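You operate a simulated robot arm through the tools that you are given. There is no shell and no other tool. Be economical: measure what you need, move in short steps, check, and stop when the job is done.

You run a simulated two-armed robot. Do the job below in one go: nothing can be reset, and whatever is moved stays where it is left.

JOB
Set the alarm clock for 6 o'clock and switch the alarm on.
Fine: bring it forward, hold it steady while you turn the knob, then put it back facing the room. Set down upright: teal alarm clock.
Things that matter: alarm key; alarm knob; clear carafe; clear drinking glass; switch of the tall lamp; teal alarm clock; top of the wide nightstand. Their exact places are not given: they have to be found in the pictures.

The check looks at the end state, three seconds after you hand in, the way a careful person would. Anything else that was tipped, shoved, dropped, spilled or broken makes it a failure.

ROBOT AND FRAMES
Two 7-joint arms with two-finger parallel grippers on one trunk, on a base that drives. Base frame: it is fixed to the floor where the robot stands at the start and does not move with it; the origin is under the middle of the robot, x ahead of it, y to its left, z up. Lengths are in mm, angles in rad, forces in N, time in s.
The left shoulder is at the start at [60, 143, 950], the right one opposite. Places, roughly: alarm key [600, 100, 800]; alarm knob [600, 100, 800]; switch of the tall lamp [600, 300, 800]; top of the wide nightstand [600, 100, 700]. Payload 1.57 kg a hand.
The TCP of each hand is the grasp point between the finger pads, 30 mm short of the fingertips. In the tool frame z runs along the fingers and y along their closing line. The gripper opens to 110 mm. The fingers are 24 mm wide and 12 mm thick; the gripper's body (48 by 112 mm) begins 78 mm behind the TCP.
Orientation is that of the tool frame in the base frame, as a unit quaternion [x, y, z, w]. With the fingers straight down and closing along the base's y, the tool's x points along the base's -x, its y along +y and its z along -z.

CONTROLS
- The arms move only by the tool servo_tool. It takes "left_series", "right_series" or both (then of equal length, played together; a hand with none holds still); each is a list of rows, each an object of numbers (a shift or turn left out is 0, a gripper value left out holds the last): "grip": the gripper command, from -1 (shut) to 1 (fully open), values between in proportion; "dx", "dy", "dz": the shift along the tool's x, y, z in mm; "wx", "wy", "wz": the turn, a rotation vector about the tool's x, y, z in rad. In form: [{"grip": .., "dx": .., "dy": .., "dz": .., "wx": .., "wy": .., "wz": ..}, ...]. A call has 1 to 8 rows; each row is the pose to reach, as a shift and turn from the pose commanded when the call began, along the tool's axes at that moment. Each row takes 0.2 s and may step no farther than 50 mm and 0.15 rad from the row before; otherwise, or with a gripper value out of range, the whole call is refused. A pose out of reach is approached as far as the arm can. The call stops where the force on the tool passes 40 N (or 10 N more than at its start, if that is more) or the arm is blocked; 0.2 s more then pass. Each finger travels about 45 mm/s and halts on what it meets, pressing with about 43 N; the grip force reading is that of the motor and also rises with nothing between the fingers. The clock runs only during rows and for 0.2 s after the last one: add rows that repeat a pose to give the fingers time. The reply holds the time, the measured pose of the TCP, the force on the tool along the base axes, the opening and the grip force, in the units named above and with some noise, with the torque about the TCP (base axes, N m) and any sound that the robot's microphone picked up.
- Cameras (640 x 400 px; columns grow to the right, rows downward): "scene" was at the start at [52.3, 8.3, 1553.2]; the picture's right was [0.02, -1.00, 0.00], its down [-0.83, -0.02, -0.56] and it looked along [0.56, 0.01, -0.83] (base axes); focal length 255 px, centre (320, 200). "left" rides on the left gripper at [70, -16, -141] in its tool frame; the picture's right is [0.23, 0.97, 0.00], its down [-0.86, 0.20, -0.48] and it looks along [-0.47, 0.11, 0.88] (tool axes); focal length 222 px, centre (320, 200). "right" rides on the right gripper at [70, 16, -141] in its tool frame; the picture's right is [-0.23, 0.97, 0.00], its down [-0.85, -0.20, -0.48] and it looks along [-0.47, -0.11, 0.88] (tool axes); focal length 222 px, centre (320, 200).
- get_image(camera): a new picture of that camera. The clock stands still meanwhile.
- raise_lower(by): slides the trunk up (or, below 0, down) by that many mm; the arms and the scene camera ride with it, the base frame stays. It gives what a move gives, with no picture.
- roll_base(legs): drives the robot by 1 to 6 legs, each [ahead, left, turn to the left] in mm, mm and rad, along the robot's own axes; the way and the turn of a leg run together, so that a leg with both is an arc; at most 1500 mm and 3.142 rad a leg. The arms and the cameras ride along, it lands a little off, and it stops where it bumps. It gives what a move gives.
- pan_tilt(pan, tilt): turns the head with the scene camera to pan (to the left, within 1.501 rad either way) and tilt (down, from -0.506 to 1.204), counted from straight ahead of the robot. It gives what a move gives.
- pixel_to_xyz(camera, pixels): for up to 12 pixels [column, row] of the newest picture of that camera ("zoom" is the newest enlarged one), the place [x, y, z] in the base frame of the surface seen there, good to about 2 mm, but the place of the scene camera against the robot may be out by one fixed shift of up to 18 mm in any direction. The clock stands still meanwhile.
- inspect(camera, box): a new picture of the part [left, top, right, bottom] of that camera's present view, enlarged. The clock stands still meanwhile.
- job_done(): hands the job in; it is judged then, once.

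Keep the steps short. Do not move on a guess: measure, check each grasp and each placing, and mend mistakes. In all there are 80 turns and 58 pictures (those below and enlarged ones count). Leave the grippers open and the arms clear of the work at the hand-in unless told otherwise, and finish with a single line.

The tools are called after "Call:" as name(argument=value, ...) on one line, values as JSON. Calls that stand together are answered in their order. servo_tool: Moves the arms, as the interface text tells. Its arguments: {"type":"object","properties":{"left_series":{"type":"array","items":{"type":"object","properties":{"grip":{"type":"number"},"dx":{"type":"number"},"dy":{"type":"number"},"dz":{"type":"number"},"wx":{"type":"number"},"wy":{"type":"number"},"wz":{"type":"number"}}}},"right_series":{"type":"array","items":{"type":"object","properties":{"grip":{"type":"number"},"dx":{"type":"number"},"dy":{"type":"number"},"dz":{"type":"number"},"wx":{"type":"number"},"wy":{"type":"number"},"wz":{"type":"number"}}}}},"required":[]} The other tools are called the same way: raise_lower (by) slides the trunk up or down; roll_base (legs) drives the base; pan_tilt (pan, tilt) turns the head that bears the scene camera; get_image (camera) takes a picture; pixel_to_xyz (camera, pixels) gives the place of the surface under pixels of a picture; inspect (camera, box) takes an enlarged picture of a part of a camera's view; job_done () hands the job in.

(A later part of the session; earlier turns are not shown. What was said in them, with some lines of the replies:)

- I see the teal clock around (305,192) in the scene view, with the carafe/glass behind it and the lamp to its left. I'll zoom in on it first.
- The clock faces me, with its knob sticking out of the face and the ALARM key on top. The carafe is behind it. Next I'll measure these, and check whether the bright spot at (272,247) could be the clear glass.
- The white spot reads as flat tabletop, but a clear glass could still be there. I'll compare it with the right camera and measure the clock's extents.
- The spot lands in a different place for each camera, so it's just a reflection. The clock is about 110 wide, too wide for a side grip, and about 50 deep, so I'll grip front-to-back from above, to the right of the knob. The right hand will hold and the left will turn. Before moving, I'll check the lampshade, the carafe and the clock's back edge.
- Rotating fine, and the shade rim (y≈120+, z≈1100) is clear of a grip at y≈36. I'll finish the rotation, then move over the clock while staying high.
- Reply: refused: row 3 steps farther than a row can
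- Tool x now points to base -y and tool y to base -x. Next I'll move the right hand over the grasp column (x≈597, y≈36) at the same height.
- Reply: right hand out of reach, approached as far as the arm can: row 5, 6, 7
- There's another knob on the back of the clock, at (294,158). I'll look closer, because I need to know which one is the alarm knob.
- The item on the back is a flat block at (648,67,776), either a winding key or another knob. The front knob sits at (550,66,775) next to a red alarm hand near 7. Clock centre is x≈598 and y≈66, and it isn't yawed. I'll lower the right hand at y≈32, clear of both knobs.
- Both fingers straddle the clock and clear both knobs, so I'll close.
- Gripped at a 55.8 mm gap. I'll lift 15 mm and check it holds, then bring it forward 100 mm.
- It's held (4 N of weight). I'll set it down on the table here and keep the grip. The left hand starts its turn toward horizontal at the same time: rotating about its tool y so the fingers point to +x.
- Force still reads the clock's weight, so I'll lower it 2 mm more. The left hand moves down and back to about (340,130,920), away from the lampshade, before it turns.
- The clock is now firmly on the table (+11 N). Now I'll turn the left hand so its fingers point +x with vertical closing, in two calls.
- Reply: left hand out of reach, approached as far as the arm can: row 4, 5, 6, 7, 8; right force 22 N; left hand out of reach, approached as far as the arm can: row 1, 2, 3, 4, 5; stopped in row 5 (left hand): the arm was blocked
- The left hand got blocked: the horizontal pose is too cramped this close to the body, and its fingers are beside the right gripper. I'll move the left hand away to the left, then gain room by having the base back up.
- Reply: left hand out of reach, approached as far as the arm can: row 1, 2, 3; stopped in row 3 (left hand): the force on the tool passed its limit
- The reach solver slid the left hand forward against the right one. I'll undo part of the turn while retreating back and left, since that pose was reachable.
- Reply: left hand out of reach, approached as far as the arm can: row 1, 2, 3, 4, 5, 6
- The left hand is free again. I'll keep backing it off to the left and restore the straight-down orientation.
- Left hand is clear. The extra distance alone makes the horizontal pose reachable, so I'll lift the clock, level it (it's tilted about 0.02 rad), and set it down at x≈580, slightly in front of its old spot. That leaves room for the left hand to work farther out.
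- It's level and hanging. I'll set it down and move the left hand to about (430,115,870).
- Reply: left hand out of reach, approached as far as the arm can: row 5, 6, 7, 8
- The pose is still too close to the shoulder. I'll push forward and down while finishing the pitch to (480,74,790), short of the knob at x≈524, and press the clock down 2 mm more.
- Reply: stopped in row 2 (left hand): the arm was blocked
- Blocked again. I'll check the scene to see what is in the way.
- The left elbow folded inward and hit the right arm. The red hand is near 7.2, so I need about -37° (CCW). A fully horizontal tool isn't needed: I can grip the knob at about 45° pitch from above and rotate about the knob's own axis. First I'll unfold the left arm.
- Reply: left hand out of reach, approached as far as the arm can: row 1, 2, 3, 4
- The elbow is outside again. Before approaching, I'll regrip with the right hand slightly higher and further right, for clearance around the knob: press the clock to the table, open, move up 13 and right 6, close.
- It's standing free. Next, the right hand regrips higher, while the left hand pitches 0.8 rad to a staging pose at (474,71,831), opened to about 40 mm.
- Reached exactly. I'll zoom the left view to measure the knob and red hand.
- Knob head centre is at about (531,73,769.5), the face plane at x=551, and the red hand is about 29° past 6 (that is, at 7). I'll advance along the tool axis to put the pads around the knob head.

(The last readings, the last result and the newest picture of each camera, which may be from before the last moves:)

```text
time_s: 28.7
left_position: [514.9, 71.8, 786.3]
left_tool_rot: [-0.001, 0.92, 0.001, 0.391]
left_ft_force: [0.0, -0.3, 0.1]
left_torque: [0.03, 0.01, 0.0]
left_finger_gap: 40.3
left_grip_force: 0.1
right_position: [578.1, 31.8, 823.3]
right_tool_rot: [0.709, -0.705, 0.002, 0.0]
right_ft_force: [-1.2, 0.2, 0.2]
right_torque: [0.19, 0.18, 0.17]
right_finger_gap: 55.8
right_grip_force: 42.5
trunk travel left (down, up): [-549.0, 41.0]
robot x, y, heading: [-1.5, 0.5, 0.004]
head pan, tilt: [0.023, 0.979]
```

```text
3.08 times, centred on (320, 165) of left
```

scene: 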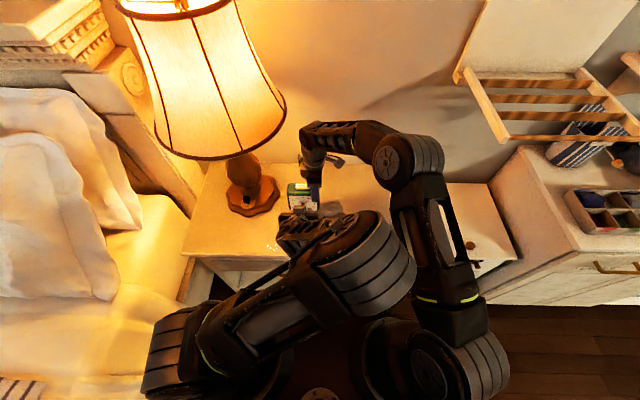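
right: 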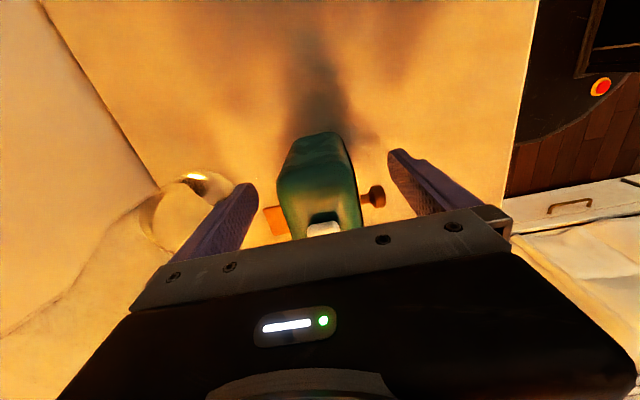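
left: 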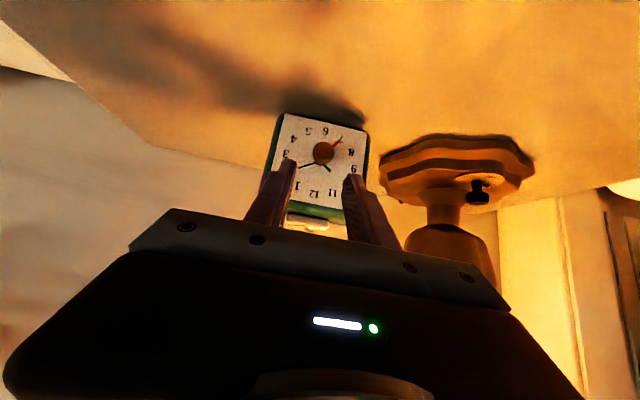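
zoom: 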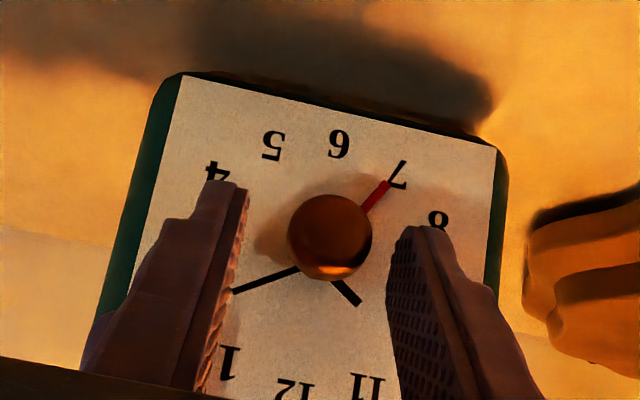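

The knob lies between the pads, so I'll close on it.

Call:
servo_tool(left_series=[{"grip": -1}, {"grip": -1}, {"grip": -1}, {"grip": -1}])

Call:
inspect(camera="left", box=[250, 100, 390, 230])

```text
time_s: 29.7
left_position: [512.7, 73.7, 787.1]
left_tool_rot: [-0.001, 0.921, 0.001, 0.391]
left_ft_force: [4.9, 9.2, -0.6]
left_torque: [0.16, 0.04, 0.18]
left_finger_gap: 20.8
left_grip_force: 34.1
right_position: [579.4, 30.7, 824.0]
right_tool_rot: [0.709, -0.705, 0.002, 0.0]
right_ft_force: [-3.5, -5.9, 3.8]
right_torque: [0.36, -0.01, 0.48]
right_finger_gap: 55.5
right_grip_force: 43.4
trunk travel left (down, up): [-549.0, 41.0]
robot x, y, heading: [-3.5, -3.1, 0.005]
head pan, tilt: [0.023, 0.979]
```

```text
3.08 times, centred on (320, 165) of left
```

zoom: 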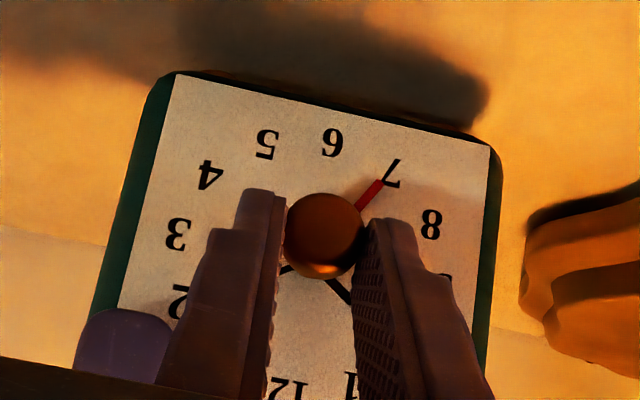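

Gripped at 20.8 mm, the knob's diameter. First a test turn of 0.3 rad CCW about the knob axis, with the TCP orbiting to match.

Call:
servo_tool(left_series=[{"wx": 0.0697, "wz": -0.0717, "dy": 1.6, "dx": 0.06, "dz": 0.06}, {"wx": 0.139, "wz": -0.143, "dy": 3.18, "dx": 0.23, "dz": 0.22}, {"wx": 0.209, "wz": -0.215, "dy": 4.73, "dx": 0.5, "dz": 0.5}, {"wx": 0.209, "wz": -0.215, "dy": 4.73, "dx": 0.5, "dz": 0.5}])

Call:
inspect(camera="left", box=[250, 100, 390, 230])

```text
time_s: 30.7
left_position: [514.1, 78.0, 784.9]
left_tool_rot: [-0.059, 0.91, -0.137, 0.387]
left_ft_force: [1.0, 14.5, 3.4]
left_torque: [0.22, -0.06, 0.3]
left_finger_gap: 20.9
left_grip_force: 34.3
right_position: [579.4, 31.0, 823.8]
right_tool_rot: [0.709, -0.705, 0.002, 0.001]
right_ft_force: [-1.3, -14.7, 5.1]
right_torque: [-0.15, -0.02, 0.69]
right_finger_gap: 55.6
right_grip_force: 43.3
trunk travel left (down, up): [-549.0, 41.0]
robot x, y, heading: [2.1, 2.6, 0.0]
head pan, tilt: [0.023, 0.979]
```

```text
3.08 times, centred on (320, 165) of left
```

zoom: 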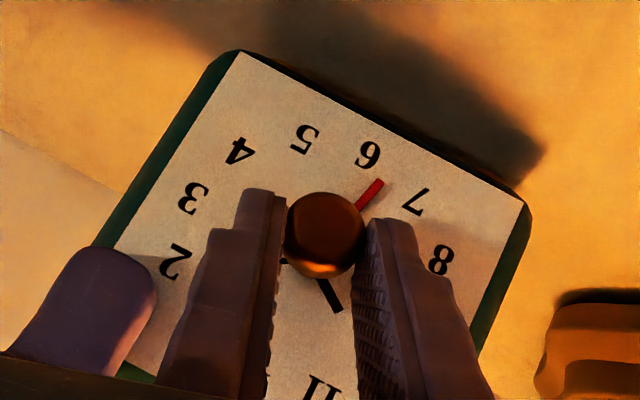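

The red hand follows the knob and is now between 6 and 7, so the front knob is the alarm knob. I'll measure the hand's angle before finishing.

Call:
pixel_to_xyz(camera="zoom", pixels=[[380, 183], [372, 193], [368, 153], [416, 201], [305, 140], [322, 388]])

```text
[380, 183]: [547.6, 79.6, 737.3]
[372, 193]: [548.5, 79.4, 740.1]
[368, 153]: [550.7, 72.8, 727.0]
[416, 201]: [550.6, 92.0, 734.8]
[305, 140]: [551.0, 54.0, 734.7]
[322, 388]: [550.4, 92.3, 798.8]
```

Dial centre is (72.9, 766.5), and the hand is about 12–13° short of 6. I'll turn another 0.2 rad, nudging +y to relieve the side force.

Call:
servo_tool(left_series=[{"wx": 0.0697, "wz": -0.0717, "dy": 2.2}, {"wx": 0.139, "wz": -0.143, "dy": 4.3}, {"wx": 0.139, "wz": -0.143, "dy": 4.3}])

Call:
inspect(camera="left", box=[280, 110, 370, 185])

```text
time_s: 31.5
left_position: [514.2, 80.8, 782.2]
left_tool_rot: [-0.098, 0.892, -0.227, 0.379]
left_ft_force: [0.1, 13.9, 4.1]
left_torque: [0.18, -0.36, 0.51]
left_finger_gap: 20.9
left_grip_force: 34.0
right_position: [578.6, 30.9, 823.9]
right_tool_rot: [0.709, -0.705, 0.002, 0.0]
right_ft_force: [0.6, -16.8, 3.0]
right_torque: [-0.51, -0.03, 0.26]
right_finger_gap: 55.7
right_grip_force: 43.1
trunk travel left (down, up): [-549.0, 41.0]
robot x, y, heading: [0.2, -3.1, 0.001]
head pan, tilt: [0.023, 0.979]
```

```text
5.33 times, centred on (325, 148) of left
```

zoom: 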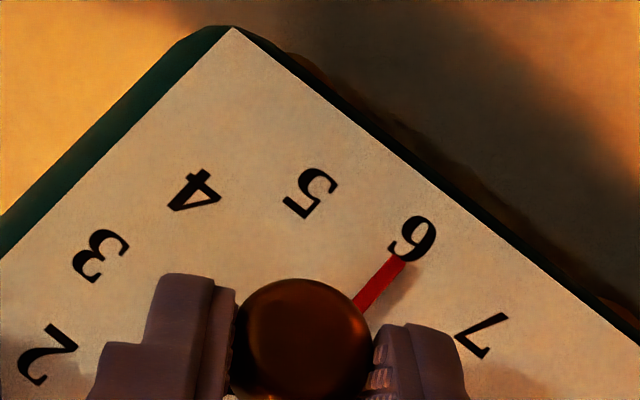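

The hand is nearly on 6. I'll measure its points.

Call:
pixel_to_xyz(camera="zoom", pixels=[[400, 261], [392, 268], [385, 276], [377, 284], [369, 294], [363, 301], [413, 238], [311, 194], [483, 335], [195, 190], [100, 256]])

```text
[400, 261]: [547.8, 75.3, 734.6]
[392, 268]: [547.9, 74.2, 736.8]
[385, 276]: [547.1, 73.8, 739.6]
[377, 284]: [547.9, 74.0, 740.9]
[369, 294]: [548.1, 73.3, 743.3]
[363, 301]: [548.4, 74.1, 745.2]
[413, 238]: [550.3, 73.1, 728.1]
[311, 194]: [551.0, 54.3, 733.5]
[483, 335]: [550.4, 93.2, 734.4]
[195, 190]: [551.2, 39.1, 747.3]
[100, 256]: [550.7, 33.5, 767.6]
```

About 1–2° remain. I'll make a last 0.035 rad correction, then open the left gripper slightly to see the hand at rest.

Call:
servo_tool(left_series=[{"wx": 0.0244, "wz": -0.0251, "dy": 0.6}, {"wx": 0.0244, "wz": -0.0251, "dy": 0.6}, {"wx": 0.0244, "wz": -0.0251, "dy": 0.6, "grip": -0.2}, {"wx": 0.0244, "wz": -0.0251, "dy": 0.6, "grip": -0.2}, {"wx": 0.0244, "wz": -0.0251, "dy": 0.6, "grip": -0.2}])

Call:
inspect(camera="left", box=[280, 110, 370, 185])

Call:
pixel_to_xyz(camera="zoom", pixels=[[300, 340], [413, 238], [311, 194], [483, 335]])

```text
time_s: 32.7
left_position: [514.1, 80.7, 783.6]
left_tool_rot: [-0.102, 0.888, -0.243, 0.377]
left_ft_force: [0.3, -1.1, -0.9]
left_torque: [0.04, 0.0, 0.03]
left_finger_gap: 43.9
left_grip_force: 0.0
right_position: [578.4, 30.7, 823.6]
right_tool_rot: [0.708, -0.706, 0.001, 0.0]
right_ft_force: [0.1, 0.2, -0.3]
right_torque: [0.15, 0.04, 0.03]
right_finger_gap: 55.7
right_grip_force: 42.6
trunk travel left (down, up): [-549.0, 41.0]
robot x, y, heading: [-2.3, -3.2, 0.002]
head pan, tilt: [0.023, 0.979]
```

```text
5.33 times, centred on (325, 148) of left
```

zoom: 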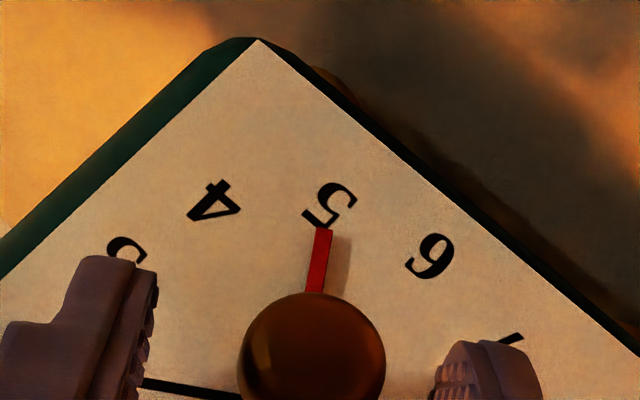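

```text
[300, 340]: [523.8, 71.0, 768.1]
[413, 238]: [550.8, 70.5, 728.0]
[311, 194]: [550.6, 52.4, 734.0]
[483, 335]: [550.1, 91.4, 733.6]
```

On release the hand jumped to about 5, so the opening fingers must have dragged the knob. I'll measure the angle now.

Call:
pixel_to_xyz(camera="zoom", pixels=[[323, 233], [321, 245], [319, 258], [317, 270], [315, 285], [331, 205], [430, 256], [213, 201], [311, 350], [240, 360], [385, 350], [311, 300]])

```text
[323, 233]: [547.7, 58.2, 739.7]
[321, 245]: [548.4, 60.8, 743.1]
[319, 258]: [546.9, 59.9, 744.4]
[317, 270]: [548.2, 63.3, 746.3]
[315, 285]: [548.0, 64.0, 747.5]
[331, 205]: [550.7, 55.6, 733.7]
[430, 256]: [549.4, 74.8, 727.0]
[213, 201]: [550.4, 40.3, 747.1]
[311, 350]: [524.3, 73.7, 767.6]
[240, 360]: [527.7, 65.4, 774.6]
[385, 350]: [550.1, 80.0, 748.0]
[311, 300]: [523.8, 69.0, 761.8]
```

The hand now reads almost exactly 5 (−30°). The gripper was about 2 mm off-centre with a 14 N side load, which flung the knob on release. I'll recentre by +2 mm in tool y, regrip, and check that the forces are low.

Call:
servo_tool(left_series=[{"dy": 1}, {"dy": 2}, {"dy": 2, "grip": -0.5}, {"dy": 2, "grip": -0.6}, {"dy": 2, "grip": -0.65}, {"dy": 2, "grip": -0.68}, {"dy": 2, "grip": -0.68}])

Call:
inspect(camera="left", box=[280, 110, 370, 185])

```text
time_s: 34.3
left_position: [514.7, 83.8, 782.6]
left_tool_rot: [-0.103, 0.888, -0.243, 0.377]
left_ft_force: [0.3, -2.6, 1.3]
left_torque: [-0.04, -0.01, -0.04]
left_finger_gap: 20.9
left_grip_force: 34.1
right_position: [579.1, 31.1, 824.1]
right_tool_rot: [0.71, -0.705, 0.002, 0.0]
right_ft_force: [-1.0, 2.1, 0.2]
right_torque: [0.29, -0.08, -0.06]
right_finger_gap: 55.9
right_grip_force: 42.6
trunk travel left (down, up): [-549.0, 41.0]
robot x, y, heading: [-0.1, -1.5, -0.002]
head pan, tilt: [0.023, 0.979]
```

```text
5.33 times, centred on (325, 148) of left
```

zoom: 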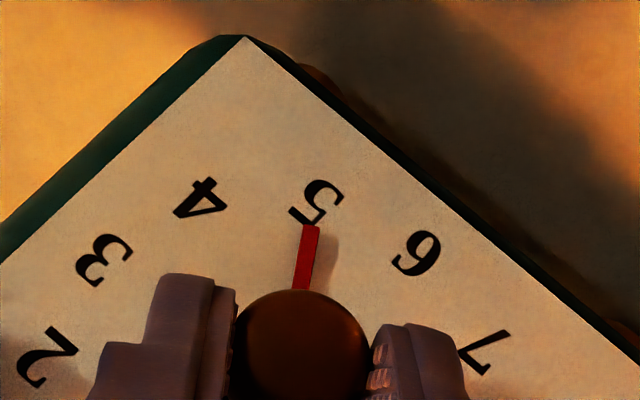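

Well centred now (about 3 N). Turning clockwise 0.45 rad toward 6.

Call:
servo_tool(left_series=[{"wx": -0.0906, "wz": 0.0932, "dy": -2.2, "dx": 0.1, "dz": 0.1}, {"wx": -0.181, "wz": 0.186, "dy": -4.37, "dx": 0.41, "dz": 0.4}, {"wx": -0.251, "wz": 0.258, "dy": -5.99, "dx": 0.78, "dz": 0.76}, {"wx": -0.314, "wz": 0.323, "dy": -7.39, "dx": 1.21, "dz": 1.18}, {"wx": -0.314, "wz": 0.323, "dy": -7.39, "dx": 1.21, "dz": 1.18}])

Call:
inspect(camera="left", box=[280, 110, 370, 185])

```text
time_s: 35.5
left_position: [514.4, 75.5, 784.5]
left_tool_rot: [-0.016, 0.92, -0.037, 0.391]
left_ft_force: [-6.1, -5.3, 5.8]
left_torque: [-0.13, -0.04, -0.19]
left_finger_gap: 20.7
left_grip_force: 34.1
right_position: [579.6, 31.0, 823.3]
right_tool_rot: [0.709, -0.705, 0.0, -0.001]
right_ft_force: [5.1, 6.2, -2.7]
right_torque: [-0.02, -0.45, -0.46]
right_finger_gap: 55.8
right_grip_force: 42.9
trunk travel left (down, up): [-549.0, 41.0]
robot x, y, heading: [1.6, 1.0, -0.005]
head pan, tilt: [0.023, 0.979]
```

```text
5.33 times, centred on (325, 148) of left
```

zoom: 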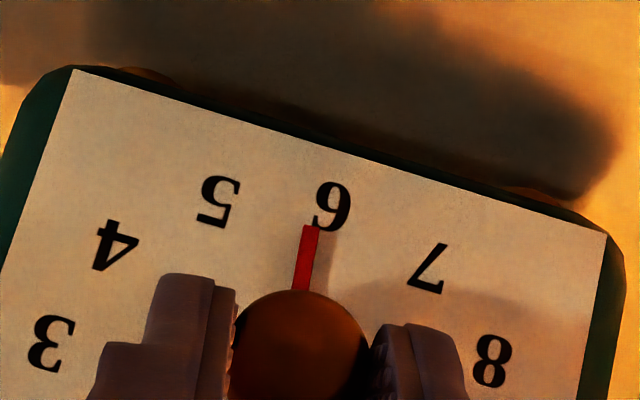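

Call:
pixel_to_xyz(camera="zoom", pixels=[[311, 228], [309, 238], [307, 248], [305, 260], [303, 272], [301, 285], [333, 206], [218, 203], [429, 268], [118, 244], [492, 360], [50, 343]])

```text
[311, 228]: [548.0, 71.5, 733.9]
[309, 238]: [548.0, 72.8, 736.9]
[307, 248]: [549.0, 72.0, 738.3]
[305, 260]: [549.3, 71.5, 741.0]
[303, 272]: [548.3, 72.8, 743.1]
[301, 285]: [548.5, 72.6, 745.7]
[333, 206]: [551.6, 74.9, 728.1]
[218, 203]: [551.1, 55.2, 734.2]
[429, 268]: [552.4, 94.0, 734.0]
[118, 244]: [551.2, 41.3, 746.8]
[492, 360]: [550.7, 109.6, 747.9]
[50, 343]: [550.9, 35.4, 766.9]
```

Dial centre is y≈75, and the hand is about 5.9° short of 6. I'll turn 0.1 rad more and shift slightly to unload the force.

Call:
servo_tool(left_series=[{"wx": -0.035, "wz": 0.036, "dy": -1.1, "dz": -0.3}, {"wx": -0.0697, "wz": 0.0717, "dy": -2.2, "dz": -0.7}, {"wx": -0.0697, "wz": 0.0717, "dy": -2.2, "dz": -0.7}])

Call:
inspect(camera="left", box=[280, 110, 370, 185])

Call:
pixel_to_xyz(camera="zoom", pixels=[[310, 232], [308, 242], [306, 254], [304, 266], [302, 278]])

```text
time_s: 36.3
left_position: [513.1, 74.0, 784.3]
left_tool_rot: [0.003, 0.921, 0.008, 0.389]
left_ft_force: [0.6, -5.9, -0.3]
left_torque: [-0.11, 0.37, -0.13]
left_finger_gap: 20.8
left_grip_force: 34.0
right_position: [577.7, 31.7, 823.6]
right_tool_rot: [0.709, -0.706, -0.001, 0.0]
right_ft_force: [-0.6, 5.6, -0.5]
right_torque: [0.33, -0.06, -0.27]
right_finger_gap: 55.5
right_grip_force: 43.1
trunk travel left (down, up): [-549.0, 41.0]
robot x, y, heading: [-0.9, 0.5, -0.005]
head pan, tilt: [0.023, 0.979]
```

```text
5.33 times, centred on (325, 148) of left
```

zoom: 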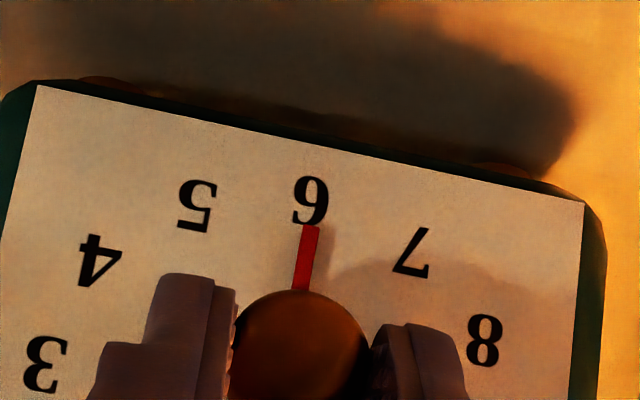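

```text
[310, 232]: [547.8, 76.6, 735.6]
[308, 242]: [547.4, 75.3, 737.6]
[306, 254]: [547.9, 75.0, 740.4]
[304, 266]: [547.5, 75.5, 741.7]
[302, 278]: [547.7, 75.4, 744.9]
```

The hand is on 6 within about 1°. Before releasing, I'll relieve the side load (-0.6 mm y) and unwind 0.02 rad to null the stored torque.

Call:
servo_tool(left_series=[{"dy": -0.5, "wx": 0.014, "wz": -0.0143}, {"dy": -0.5, "wx": 0.014, "wz": -0.0143}, {"dy": -0.5, "wx": 0.014, "wz": -0.0143}])

Call:
inspect(camera="left", box=[280, 110, 370, 185])

Call:
pixel_to_xyz(camera="zoom", pixels=[[310, 232], [308, 242], [306, 254], [304, 266], [302, 278], [312, 200], [198, 206], [412, 253], [100, 262], [484, 340]])

```text
time_s: 37.1
left_position: [513.3, 73.3, 784.4]
left_tool_rot: [-0.002, 0.921, -0.001, 0.389]
left_ft_force: [3.8, -2.3, -8.1]
left_torque: [-0.01, 0.29, 0.0]
left_finger_gap: 21.1
left_grip_force: 34.3
right_position: [579.4, 29.9, 823.6]
right_tool_rot: [0.708, -0.706, 0.001, 0.001]
right_ft_force: [-4.9, 2.4, 8.2]
right_torque: [0.47, 0.7, 0.11]
right_finger_gap: 55.7
right_grip_force: 43.5
trunk travel left (down, up): [-549.0, 41.0]
robot x, y, heading: [0.9, -3.1, 0.003]
head pan, tilt: [0.023, 0.979]
```

```text
5.33 times, centred on (325, 148) of left
```

zoom: 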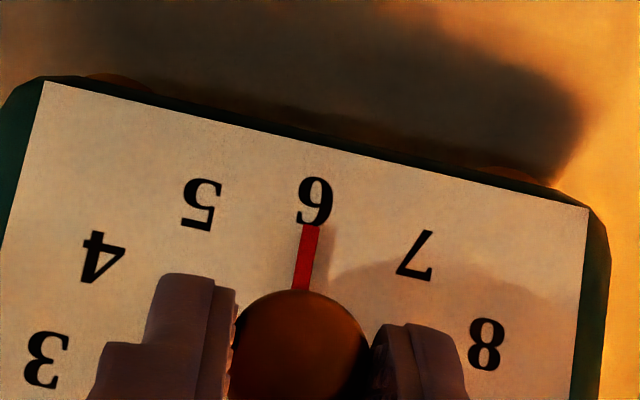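

```text
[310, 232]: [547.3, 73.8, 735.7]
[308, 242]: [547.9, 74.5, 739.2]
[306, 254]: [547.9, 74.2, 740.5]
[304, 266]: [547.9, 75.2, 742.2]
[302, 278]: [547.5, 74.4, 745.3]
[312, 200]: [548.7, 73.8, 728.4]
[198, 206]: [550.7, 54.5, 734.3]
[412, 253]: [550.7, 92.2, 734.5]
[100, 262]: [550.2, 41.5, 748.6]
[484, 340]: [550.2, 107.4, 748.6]
```

Torque is now near zero and the hand is within about 1° of 6. I'll release very gradually.

Call:
servo_tool(left_series=[{"grip": -0.64}, {"grip": -0.62}, {"grip": -0.61}, {"grip": -0.6}, {"grip": -0.58}, {"grip": -0.54}, {"grip": -0.48}, {"grip": -0.4}])

Call:
inspect(camera="left", box=[280, 110, 370, 185])

```text
time_s: 38.9
left_position: [514.1, 72.7, 784.7]
left_tool_rot: [-0.001, 0.921, -0.001, 0.391]
left_ft_force: [-0.1, 0.0, 0.7]
left_torque: [0.0, 0.01, 0.04]
left_finger_gap: 33.0
left_grip_force: 0.0
right_position: [579.3, 30.6, 823.8]
right_tool_rot: [0.709, -0.705, 0.002, 0.0]
right_ft_force: [1.7, -0.6, 2.2]
right_torque: [0.04, -0.25, -0.15]
right_finger_gap: 55.6
right_grip_force: 43.1
trunk travel left (down, up): [-549.0, 41.0]
robot x, y, heading: [2.2, -3.0, -0.001]
head pan, tilt: [0.023, 0.979]
```

```text
5.33 times, centred on (325, 148) of left
```

zoom: 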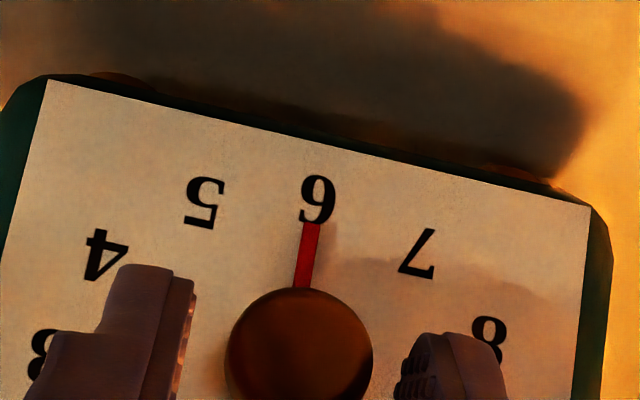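

The alarm hand rests on 6. I'll retract the left hand along its axis, then bring it back up and left by reversing the approach path.

Call:
servo_tool(left_series=[{"dz": -15}, {"dz": -35}, {"dz": -60}])

Call:
servo_tool(left_series=[{"wy": 0.12, "dx": -9, "dy": 15, "dz": -10}, {"wy": 0.24, "dx": -18, "dy": 30, "dz": -20}, {"wy": 0.36, "dx": -27, "dy": 45, "dz": -30}, {"wy": 0.48, "dx": -36, "dy": 60, "dz": -42}, {"wy": 0.6, "dx": -45, "dy": 75, "dz": -54}, {"wy": 0.72, "dx": -50, "dy": 90, "dz": -66}, {"wy": 0.8, "dx": -50, "dy": 100, "dz": -78}])

Call:
get_image(camera="scene")

```text
time_s: 39.7
left_position: [471.4, 74.0, 827.4]
left_tool_rot: [-0.001, 0.921, -0.001, 0.391]
left_ft_force: [-0.1, 0.0, 0.8]
left_torque: [0.04, 0.0, 0.0]
left_finger_gap: 33.0
left_grip_force: 0.0
right_position: [578.1, 31.9, 822.6]
right_tool_rot: [0.709, -0.706, 0.001, 0.0]
right_ft_force: [-1.1, -1.5, 3.0]
right_torque: [-0.07, 0.05, 0.01]
right_finger_gap: 55.8
right_grip_force: 42.9
trunk travel left (down, up): [-549.0, 41.0]
robot x, y, heading: [-2.7, 3.5, -0.001]
head pan, tilt: [0.023, 0.979]
```

```text
time_s: 41.3
left_position: [449.4, 173.8, 918.3]
left_tool_rot: [-0.002, 1.0, -0.001, 0.001]
left_ft_force: [-0.6, -0.1, 0.0]
left_torque: [0.0, 0.01, -0.01]
left_finger_gap: 33.0
left_grip_force: 0.0
right_position: [579.2, 30.8, 822.3]
right_tool_rot: [0.709, -0.705, 0.001, -0.001]
right_ft_force: [-1.2, 1.0, 0.5]
right_torque: [-0.03, 0.15, -0.03]
right_finger_gap: 55.8
right_grip_force: 43.4
trunk travel left (down, up): [-549.0, 41.0]
robot x, y, heading: [1.3, 2.0, 0.0]
head pan, tilt: [0.023, 0.979]
```

```text
16 pictures are left
```

scene: 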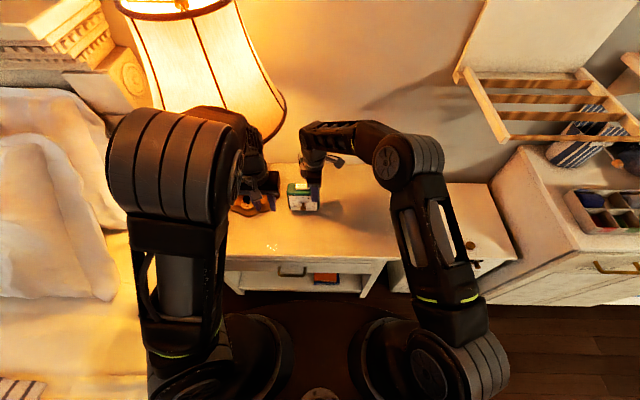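

The left hand is clear. The right hand now lifts the clock, moves it back to its original spot (+19 x, −6 y) and sets it down. The left hand backs away from the lamp.

Call:
servo_tool(right_series=[{"dz": -6}, {"dz": -10}, {"dz": -10, "dy": -10, "dx": 3}, {"dz": -10, "dy": -19, "dx": 6}, {"dz": -10, "dy": -19, "dx": 6}, {"dz": -4, "dy": -19, "dx": 6}, {"dz": -1, "dy": -19, "dx": 6}, {"dz": 0.5, "dy": -19, "dx": 6}], left_series=[{"dx": 10}, {"dx": 20}, {"dx": 30}, {"dx": 40}, {"dx": 50}, {"dx": 60}, {"dx": 60}, {"dx": 60}])

```text
time_s: 43.1
left_position: [390.5, 174.6, 917.2]
left_tool_rot: [0.0, 1.0, -0.002, 0.0]
left_ft_force: [0.6, 0.0, 0.3]
left_torque: [-0.01, -0.02, 0.0]
left_finger_gap: 33.1
left_grip_force: 0.0
right_position: [598.6, 24.1, 823.2]
right_tool_rot: [0.709, -0.705, 0.001, -0.001]
right_ft_force: [-0.3, -0.6, -2.1]
right_torque: [0.0, 0.08, 0.03]
right_finger_gap: 55.7
right_grip_force: 42.9
trunk travel left (down, up): [-549.0, 41.0]
robot x, y, heading: [-2.1, 0.3, 0.0]
head pan, tilt: [0.023, 0.979]
```

It's partly resting now. I'll lower 1 mm more, open the right gripper, and rise clear.

Call:
servo_tool(right_series=[{"dz": 0.6}, {"dz": 1}, {"dz": 1, "grip": 0.0}, {"dz": 1, "grip": 0.4}, {"dz": 1, "grip": 0.4}, {"dz": -20}, {"dz": -55}, {"dz": -95}])

Call:
get_image(camera="right")

Call:
inspect(camera="scene", box=[275, 160, 335, 215])

```text
time_s: 44.9
left_position: [388.8, 173.8, 916.5]
left_tool_rot: [-0.001, 1.0, -0.001, 0.002]
left_ft_force: [0.3, 0.2, 0.5]
left_torque: [0.0, 0.0, 0.01]
left_finger_gap: 32.8
left_grip_force: 0.1
right_position: [598.0, 24.4, 917.9]
right_tool_rot: [0.709, -0.705, 0.001, -0.001]
right_ft_force: [0.6, 0.5, -0.2]
right_torque: [0.01, 0.0, 0.01]
right_finger_gap: 77.3
right_grip_force: 0.1
trunk travel left (down, up): [-549.0, 41.0]
robot x, y, heading: [-0.4, 0.6, -0.0]
head pan, tilt: [0.023, 0.979]
```

```text
15 pictures are left
```

right: 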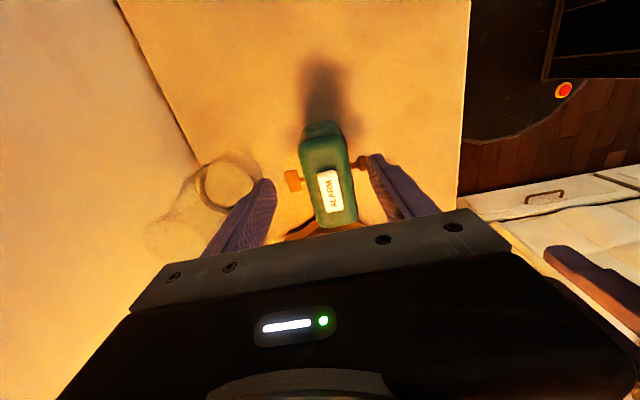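

```text
7.27 times, centred on (305, 188) of scene
```

zoom: 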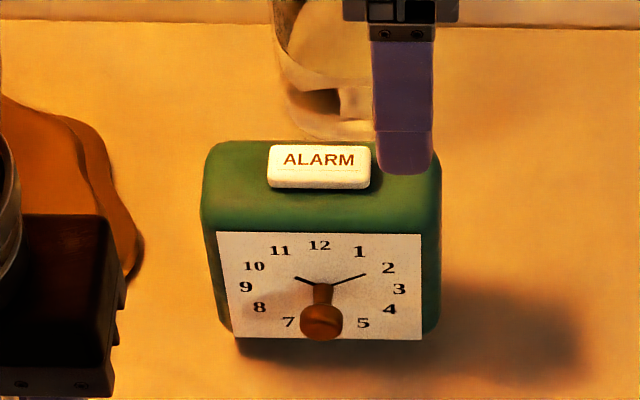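

The clock stands near its original place, facing the room. I'll measure the key.

Call:
pixel_to_xyz(camera="right", pixels=[[330, 192], [322, 178], [334, 174], [328, 209], [340, 205], [318, 200], [345, 190]])

Call:
servo_tool(right_series=[{"dz": -20, "grip": -1}, {"dz": -20}, {"dz": -20}, {"dz": -20}, {"dz": -20}, {"dz": -20}])

```text
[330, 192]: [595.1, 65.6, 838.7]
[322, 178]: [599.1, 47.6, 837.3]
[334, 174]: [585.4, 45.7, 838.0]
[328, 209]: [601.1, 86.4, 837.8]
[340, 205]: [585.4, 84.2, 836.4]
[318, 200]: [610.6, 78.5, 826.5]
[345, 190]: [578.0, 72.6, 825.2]
```

```text
time_s: 46.3
left_position: [389.7, 173.7, 914.8]
left_tool_rot: [-0.001, 1.0, -0.002, 0.001]
left_ft_force: [0.5, -0.3, 1.2]
left_torque: [0.02, 0.0, -0.01]
left_finger_gap: 33.2
left_grip_force: 0.0
right_position: [595.7, 24.1, 938.2]
right_tool_rot: [0.71, -0.705, 0.001, 0.0]
right_ft_force: [-0.1, -0.4, 0.2]
right_torque: [0.03, 0.01, -0.02]
right_finger_gap: 0.0
right_grip_force: 21.0
trunk travel left (down, up): [-549.0, 41.0]
robot x, y, heading: [-0.9, 0.0, 0.002]
head pan, tilt: [0.023, 0.979]
```

Key centre is (595,66,838). I'll move the closed right fingers over it and down to about 8 mm above.

Call:
servo_tool(right_series=[{"dx": -21, "dy": 1}, {"dx": -42, "dy": 1.5}, {"dx": -42, "dy": 1.5, "dz": 30}, {"dx": -42, "dy": 1.5, "dz": 50}, {"dx": -42, "dy": 1.5, "dz": 60}, {"dx": -42, "dy": 1.5, "dz": 60}])

Call:
inspect(camera="scene", box=[275, 160, 335, 215])

```text
time_s: 47.7
left_position: [390.1, 174.6, 917.2]
left_tool_rot: [-0.001, 1.0, -0.001, 0.002]
left_ft_force: [0.4, -0.6, 0.0]
left_torque: [-0.01, 0.0, -0.02]
left_finger_gap: 32.9
left_grip_force: 0.1
right_position: [597.2, 65.7, 878.1]
right_tool_rot: [0.709, -0.705, 0.001, 0.0]
right_ft_force: [-0.1, -0.3, -0.6]
right_torque: [0.01, -0.02, 0.02]
right_finger_gap: 0.1
right_grip_force: 21.6
trunk travel left (down, up): [-549.0, 41.0]
robot x, y, heading: [-0.1, -3.2, -0.002]
head pan, tilt: [0.023, 0.979]
```

```text
7.27 times, centred on (305, 188) of scene
```

zoom: 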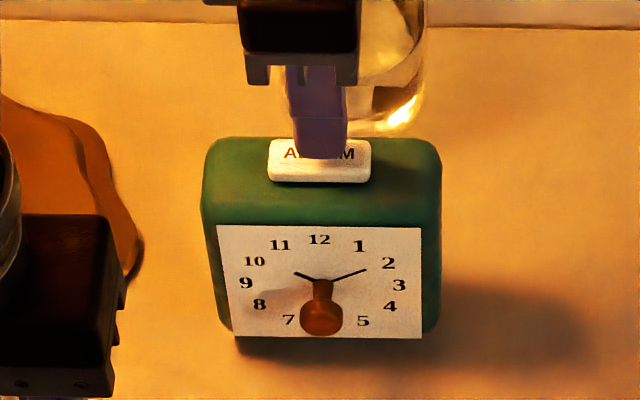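

Aligned over the key. I'll press down slowly in small steps and listen for a click.

Call:
servo_tool(right_series=[{"dz": 6, "dy": 1}, {"dz": 8, "dy": 1}, {"dz": 10, "dy": 1}, {"dz": 11, "dy": 1}, {"dz": 12, "dy": 1}, {"dz": 13, "dy": 1}])

```text
time_s: 49.1
left_position: [389.0, 173.6, 916.2]
left_tool_rot: [-0.001, 1.0, -0.001, 0.002]
left_ft_force: [0.0, 0.6, 0.2]
left_torque: [0.04, -0.01, 0.02]
left_finger_gap: 32.9
left_grip_force: 0.0
right_position: [595.3, 66.8, 864.4]
right_tool_rot: [0.708, -0.706, 0.002, 0.0]
right_ft_force: [0.0, -0.7, 0.9]
right_torque: [-0.03, -0.01, 0.02]
right_finger_gap: 0.1
right_grip_force: 21.1
trunk travel left (down, up): [-549.0, 41.0]
robot x, y, heading: [-3.4, -0.9, 0.001]
head pan, tilt: [0.023, 0.979]
heard: click
```

A click was heard, with light force. I'll rise and check the key and the dial.

Call:
servo_tool(right_series=[{"dz": -10}, {"dz": -45}, {"dz": -80}])

Call:
get_image(camera="right")

Call:
inspect(camera="scene", box=[275, 160, 335, 215])

Call:
pixel_to_xyz(camera="zoom", pixels=[[318, 162], [285, 165], [350, 165], [318, 200], [225, 200], [420, 200], [225, 250], [415, 250], [300, 310]])

```text
time_s: 49.9
left_position: [389.9, 173.6, 917.0]
left_tool_rot: [0.0, 1.0, -0.002, 0.003]
left_ft_force: [0.7, -0.3, 0.4]
left_torque: [-0.01, -0.04, 0.0]
left_finger_gap: 33.0
left_grip_force: 0.2
right_position: [594.4, 66.5, 944.9]
right_tool_rot: [0.709, -0.705, 0.001, 0.0]
right_ft_force: [-0.5, 1.0, 0.0]
right_torque: [0.02, -0.03, -0.03]
right_finger_gap: 0.0
right_grip_force: 21.6
trunk travel left (down, up): [-549.0, 41.0]
robot x, y, heading: [2.0, 0.0, -0.003]
head pan, tilt: [0.023, 0.979]
```

```text
12 pictures are left
```

right: 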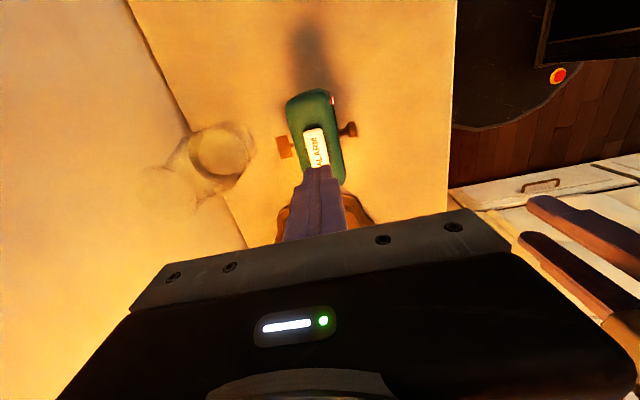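

```text
7.27 times, centred on (305, 188) of scene
```

zoom: 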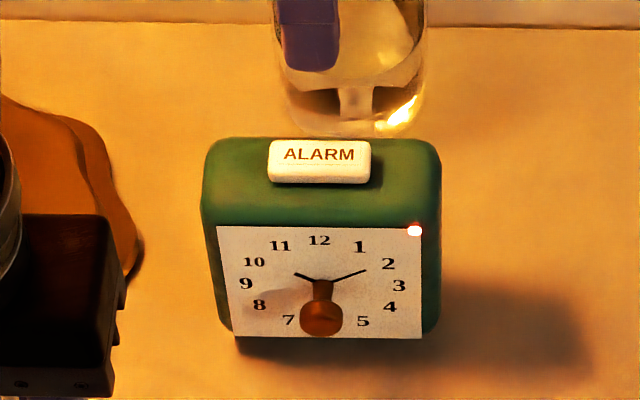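

```text
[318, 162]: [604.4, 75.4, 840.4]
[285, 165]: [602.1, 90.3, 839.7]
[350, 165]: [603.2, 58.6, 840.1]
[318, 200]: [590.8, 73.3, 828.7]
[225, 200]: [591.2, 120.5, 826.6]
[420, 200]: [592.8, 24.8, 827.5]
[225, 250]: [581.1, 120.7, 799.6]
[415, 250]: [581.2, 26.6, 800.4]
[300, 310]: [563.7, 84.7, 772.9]
```

The red indicator is lit, so the alarm is on. I'll withdraw the right hand up and away, open both grippers, and check the alarm hand with the left camera.

Call:
servo_tool(right_series=[{"dz": -25, "dx": 15}, {"dz": -40, "dx": 45, "dy": 20}, {"dz": -40, "dx": 80, "dy": 45}, {"dz": -40, "dx": 115, "dy": 70}, {"dz": -40, "dx": 150, "dy": 95}, {"dz": -40, "dx": 180, "dy": 115, "grip": 1}, {"dz": -40, "dx": 200, "dy": 130, "grip": 1}, {"dz": -40, "dx": 200, "dy": 130, "grip": 1}])

Call:
servo_tool(left_series=[{"wy": -0.12, "dy": -10}, {"wy": -0.24, "dy": -20}, {"wy": -0.36, "dy": -30}, {"wy": -0.48, "dy": -40, "grip": 1}, {"wy": -0.5, "dy": -50, "grip": 1}, {"wy": -0.5, "dy": -50, "grip": 1}])

Call:
get_image(camera="left")

```text
time_s: 51.7
left_position: [389.0, 173.9, 914.8]
left_tool_rot: [-0.001, 1.0, -0.002, 0.001]
left_ft_force: [0.1, 0.8, -1.2]
left_torque: [-0.03, -0.02, 0.0]
left_finger_gap: 32.8
left_grip_force: 0.1
right_position: [467.2, -133.3, 984.5]
right_tool_rot: [0.709, -0.705, 0.001, 0.0]
right_ft_force: [0.1, 0.2, 0.0]
right_torque: [0.0, -0.01, 0.0]
right_finger_gap: 67.8
right_grip_force: 0.0
trunk travel left (down, up): [-549.0, 41.0]
robot x, y, heading: [-1.2, 0.5, -0.001]
head pan, tilt: [0.023, 0.979]
```

```text
time_s: 53.1
left_position: [416.2, 113.8, 920.4]
left_tool_rot: [-0.001, 0.969, -0.002, 0.248]
left_ft_force: [-0.9, 0.5, -0.3]
left_torque: [-0.05, 0.0, -0.01]
left_finger_gap: 103.0
left_grip_force: 0.1
left hand out of reach, approached as far as the arm can: row 4, 5, 6
right_position: [466.6, -132.7, 984.4]
right_tool_rot: [0.709, -0.705, 0.0, 0.0]
right_ft_force: [0.0, -0.5, 0.5]
right_torque: [0.0, 0.03, -0.04]
right_finger_gap: 110.1
right_grip_force: 0.0
trunk travel left (down, up): [-549.0, 41.0]
robot x, y, heading: [2.0, 1.8, -0.001]
head pan, tilt: [0.023, 0.979]
```

```text
10 pictures are left
```

left: 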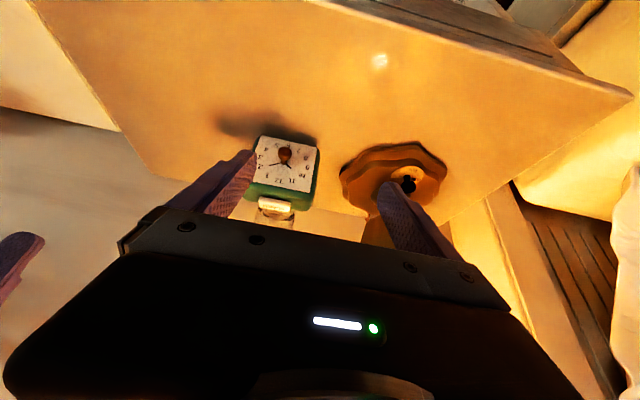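

Call:
inspect(camera="left", box=[235, 120, 335, 215])

Call:
inspect(camera="scene", box=[180, 100, 400, 300])

```text
4.21 times, centred on (285, 168) of left
```

zoom: 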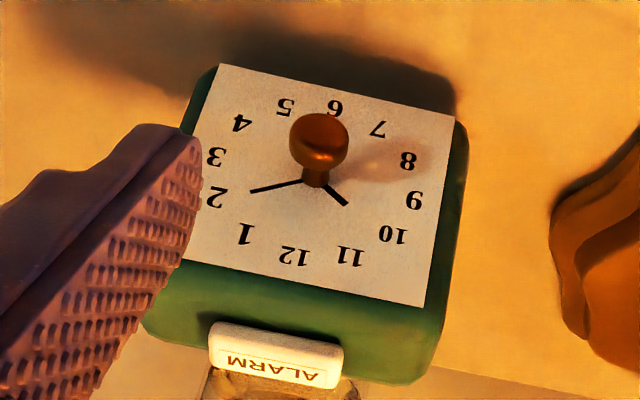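

```text
2.00 times, centred on (290, 200) of scene
```

zoom: 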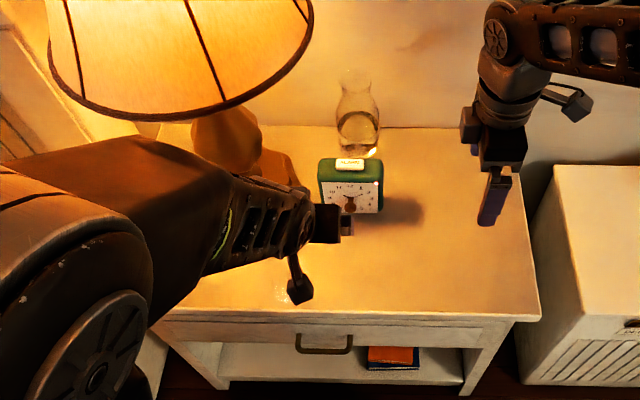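

The red hand is hidden straight behind the knob at 6 from here, as expected, the indicator is lit, and the carafe and lamp are untouched. I'll draw the left arm back clear of the work.

Call:
servo_tool(left_series=[{"wy": 0.1, "dx": 6, "dy": 12, "dz": -12, "grip": 1}, {"wy": 0.2, "dx": 12, "dy": 24, "dz": -25}, {"wy": 0.3, "dx": 20, "dy": 36, "dz": -38}, {"wy": 0.4, "dx": 27, "dy": 48, "dz": -52}, {"wy": 0.5, "dx": 33, "dy": 60, "dz": -64}, {"wy": 0.5, "dx": 33, "dy": 60, "dz": -64}])

Call:
get_image(camera="scene")

Call:
inspect(camera="scene", box=[275, 160, 335, 215])

```text
time_s: 54.5
left_position: [355.3, 174.2, 960.2]
left_tool_rot: [-0.001, 1.0, -0.002, 0.0]
left_ft_force: [0.5, 1.1, 0.4]
left_torque: [-0.02, 0.0, 0.04]
left_finger_gap: 110.3
left_grip_force: 0.1
right_position: [465.4, -133.7, 985.3]
right_tool_rot: [0.709, -0.705, 0.001, -0.001]
right_ft_force: [-0.4, -0.5, -0.1]
right_torque: [0.01, 0.01, -0.01]
right_finger_gap: 110.2
right_grip_force: 0.1
trunk travel left (down, up): [-549.0, 41.0]
robot x, y, heading: [-2.3, -1.1, 0.002]
head pan, tilt: [0.023, 0.979]
```

```text
7 pictures are left
```

scene: 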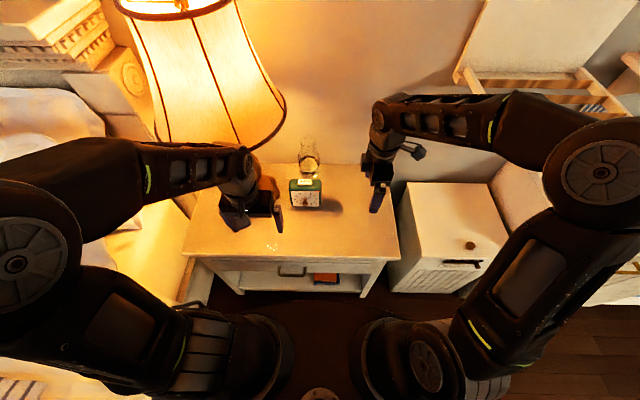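

```text
7.27 times, centred on (305, 188) of scene
```

zoom: 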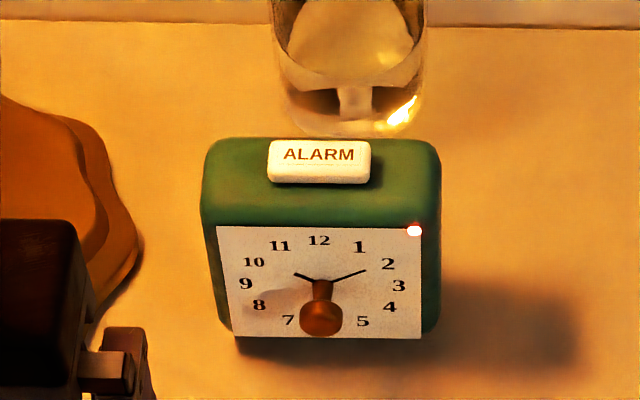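

The clock is upright in its place facing the room, the light is on, and both hands are open and clear, so I'm handing in.

Call:
job_done()

```text
The job is handed in.
```

The alarm is set for 6 o'clock (to within about 1°) and switched on, with its red light lit, and the clock is back in its place, upright and facing the room.
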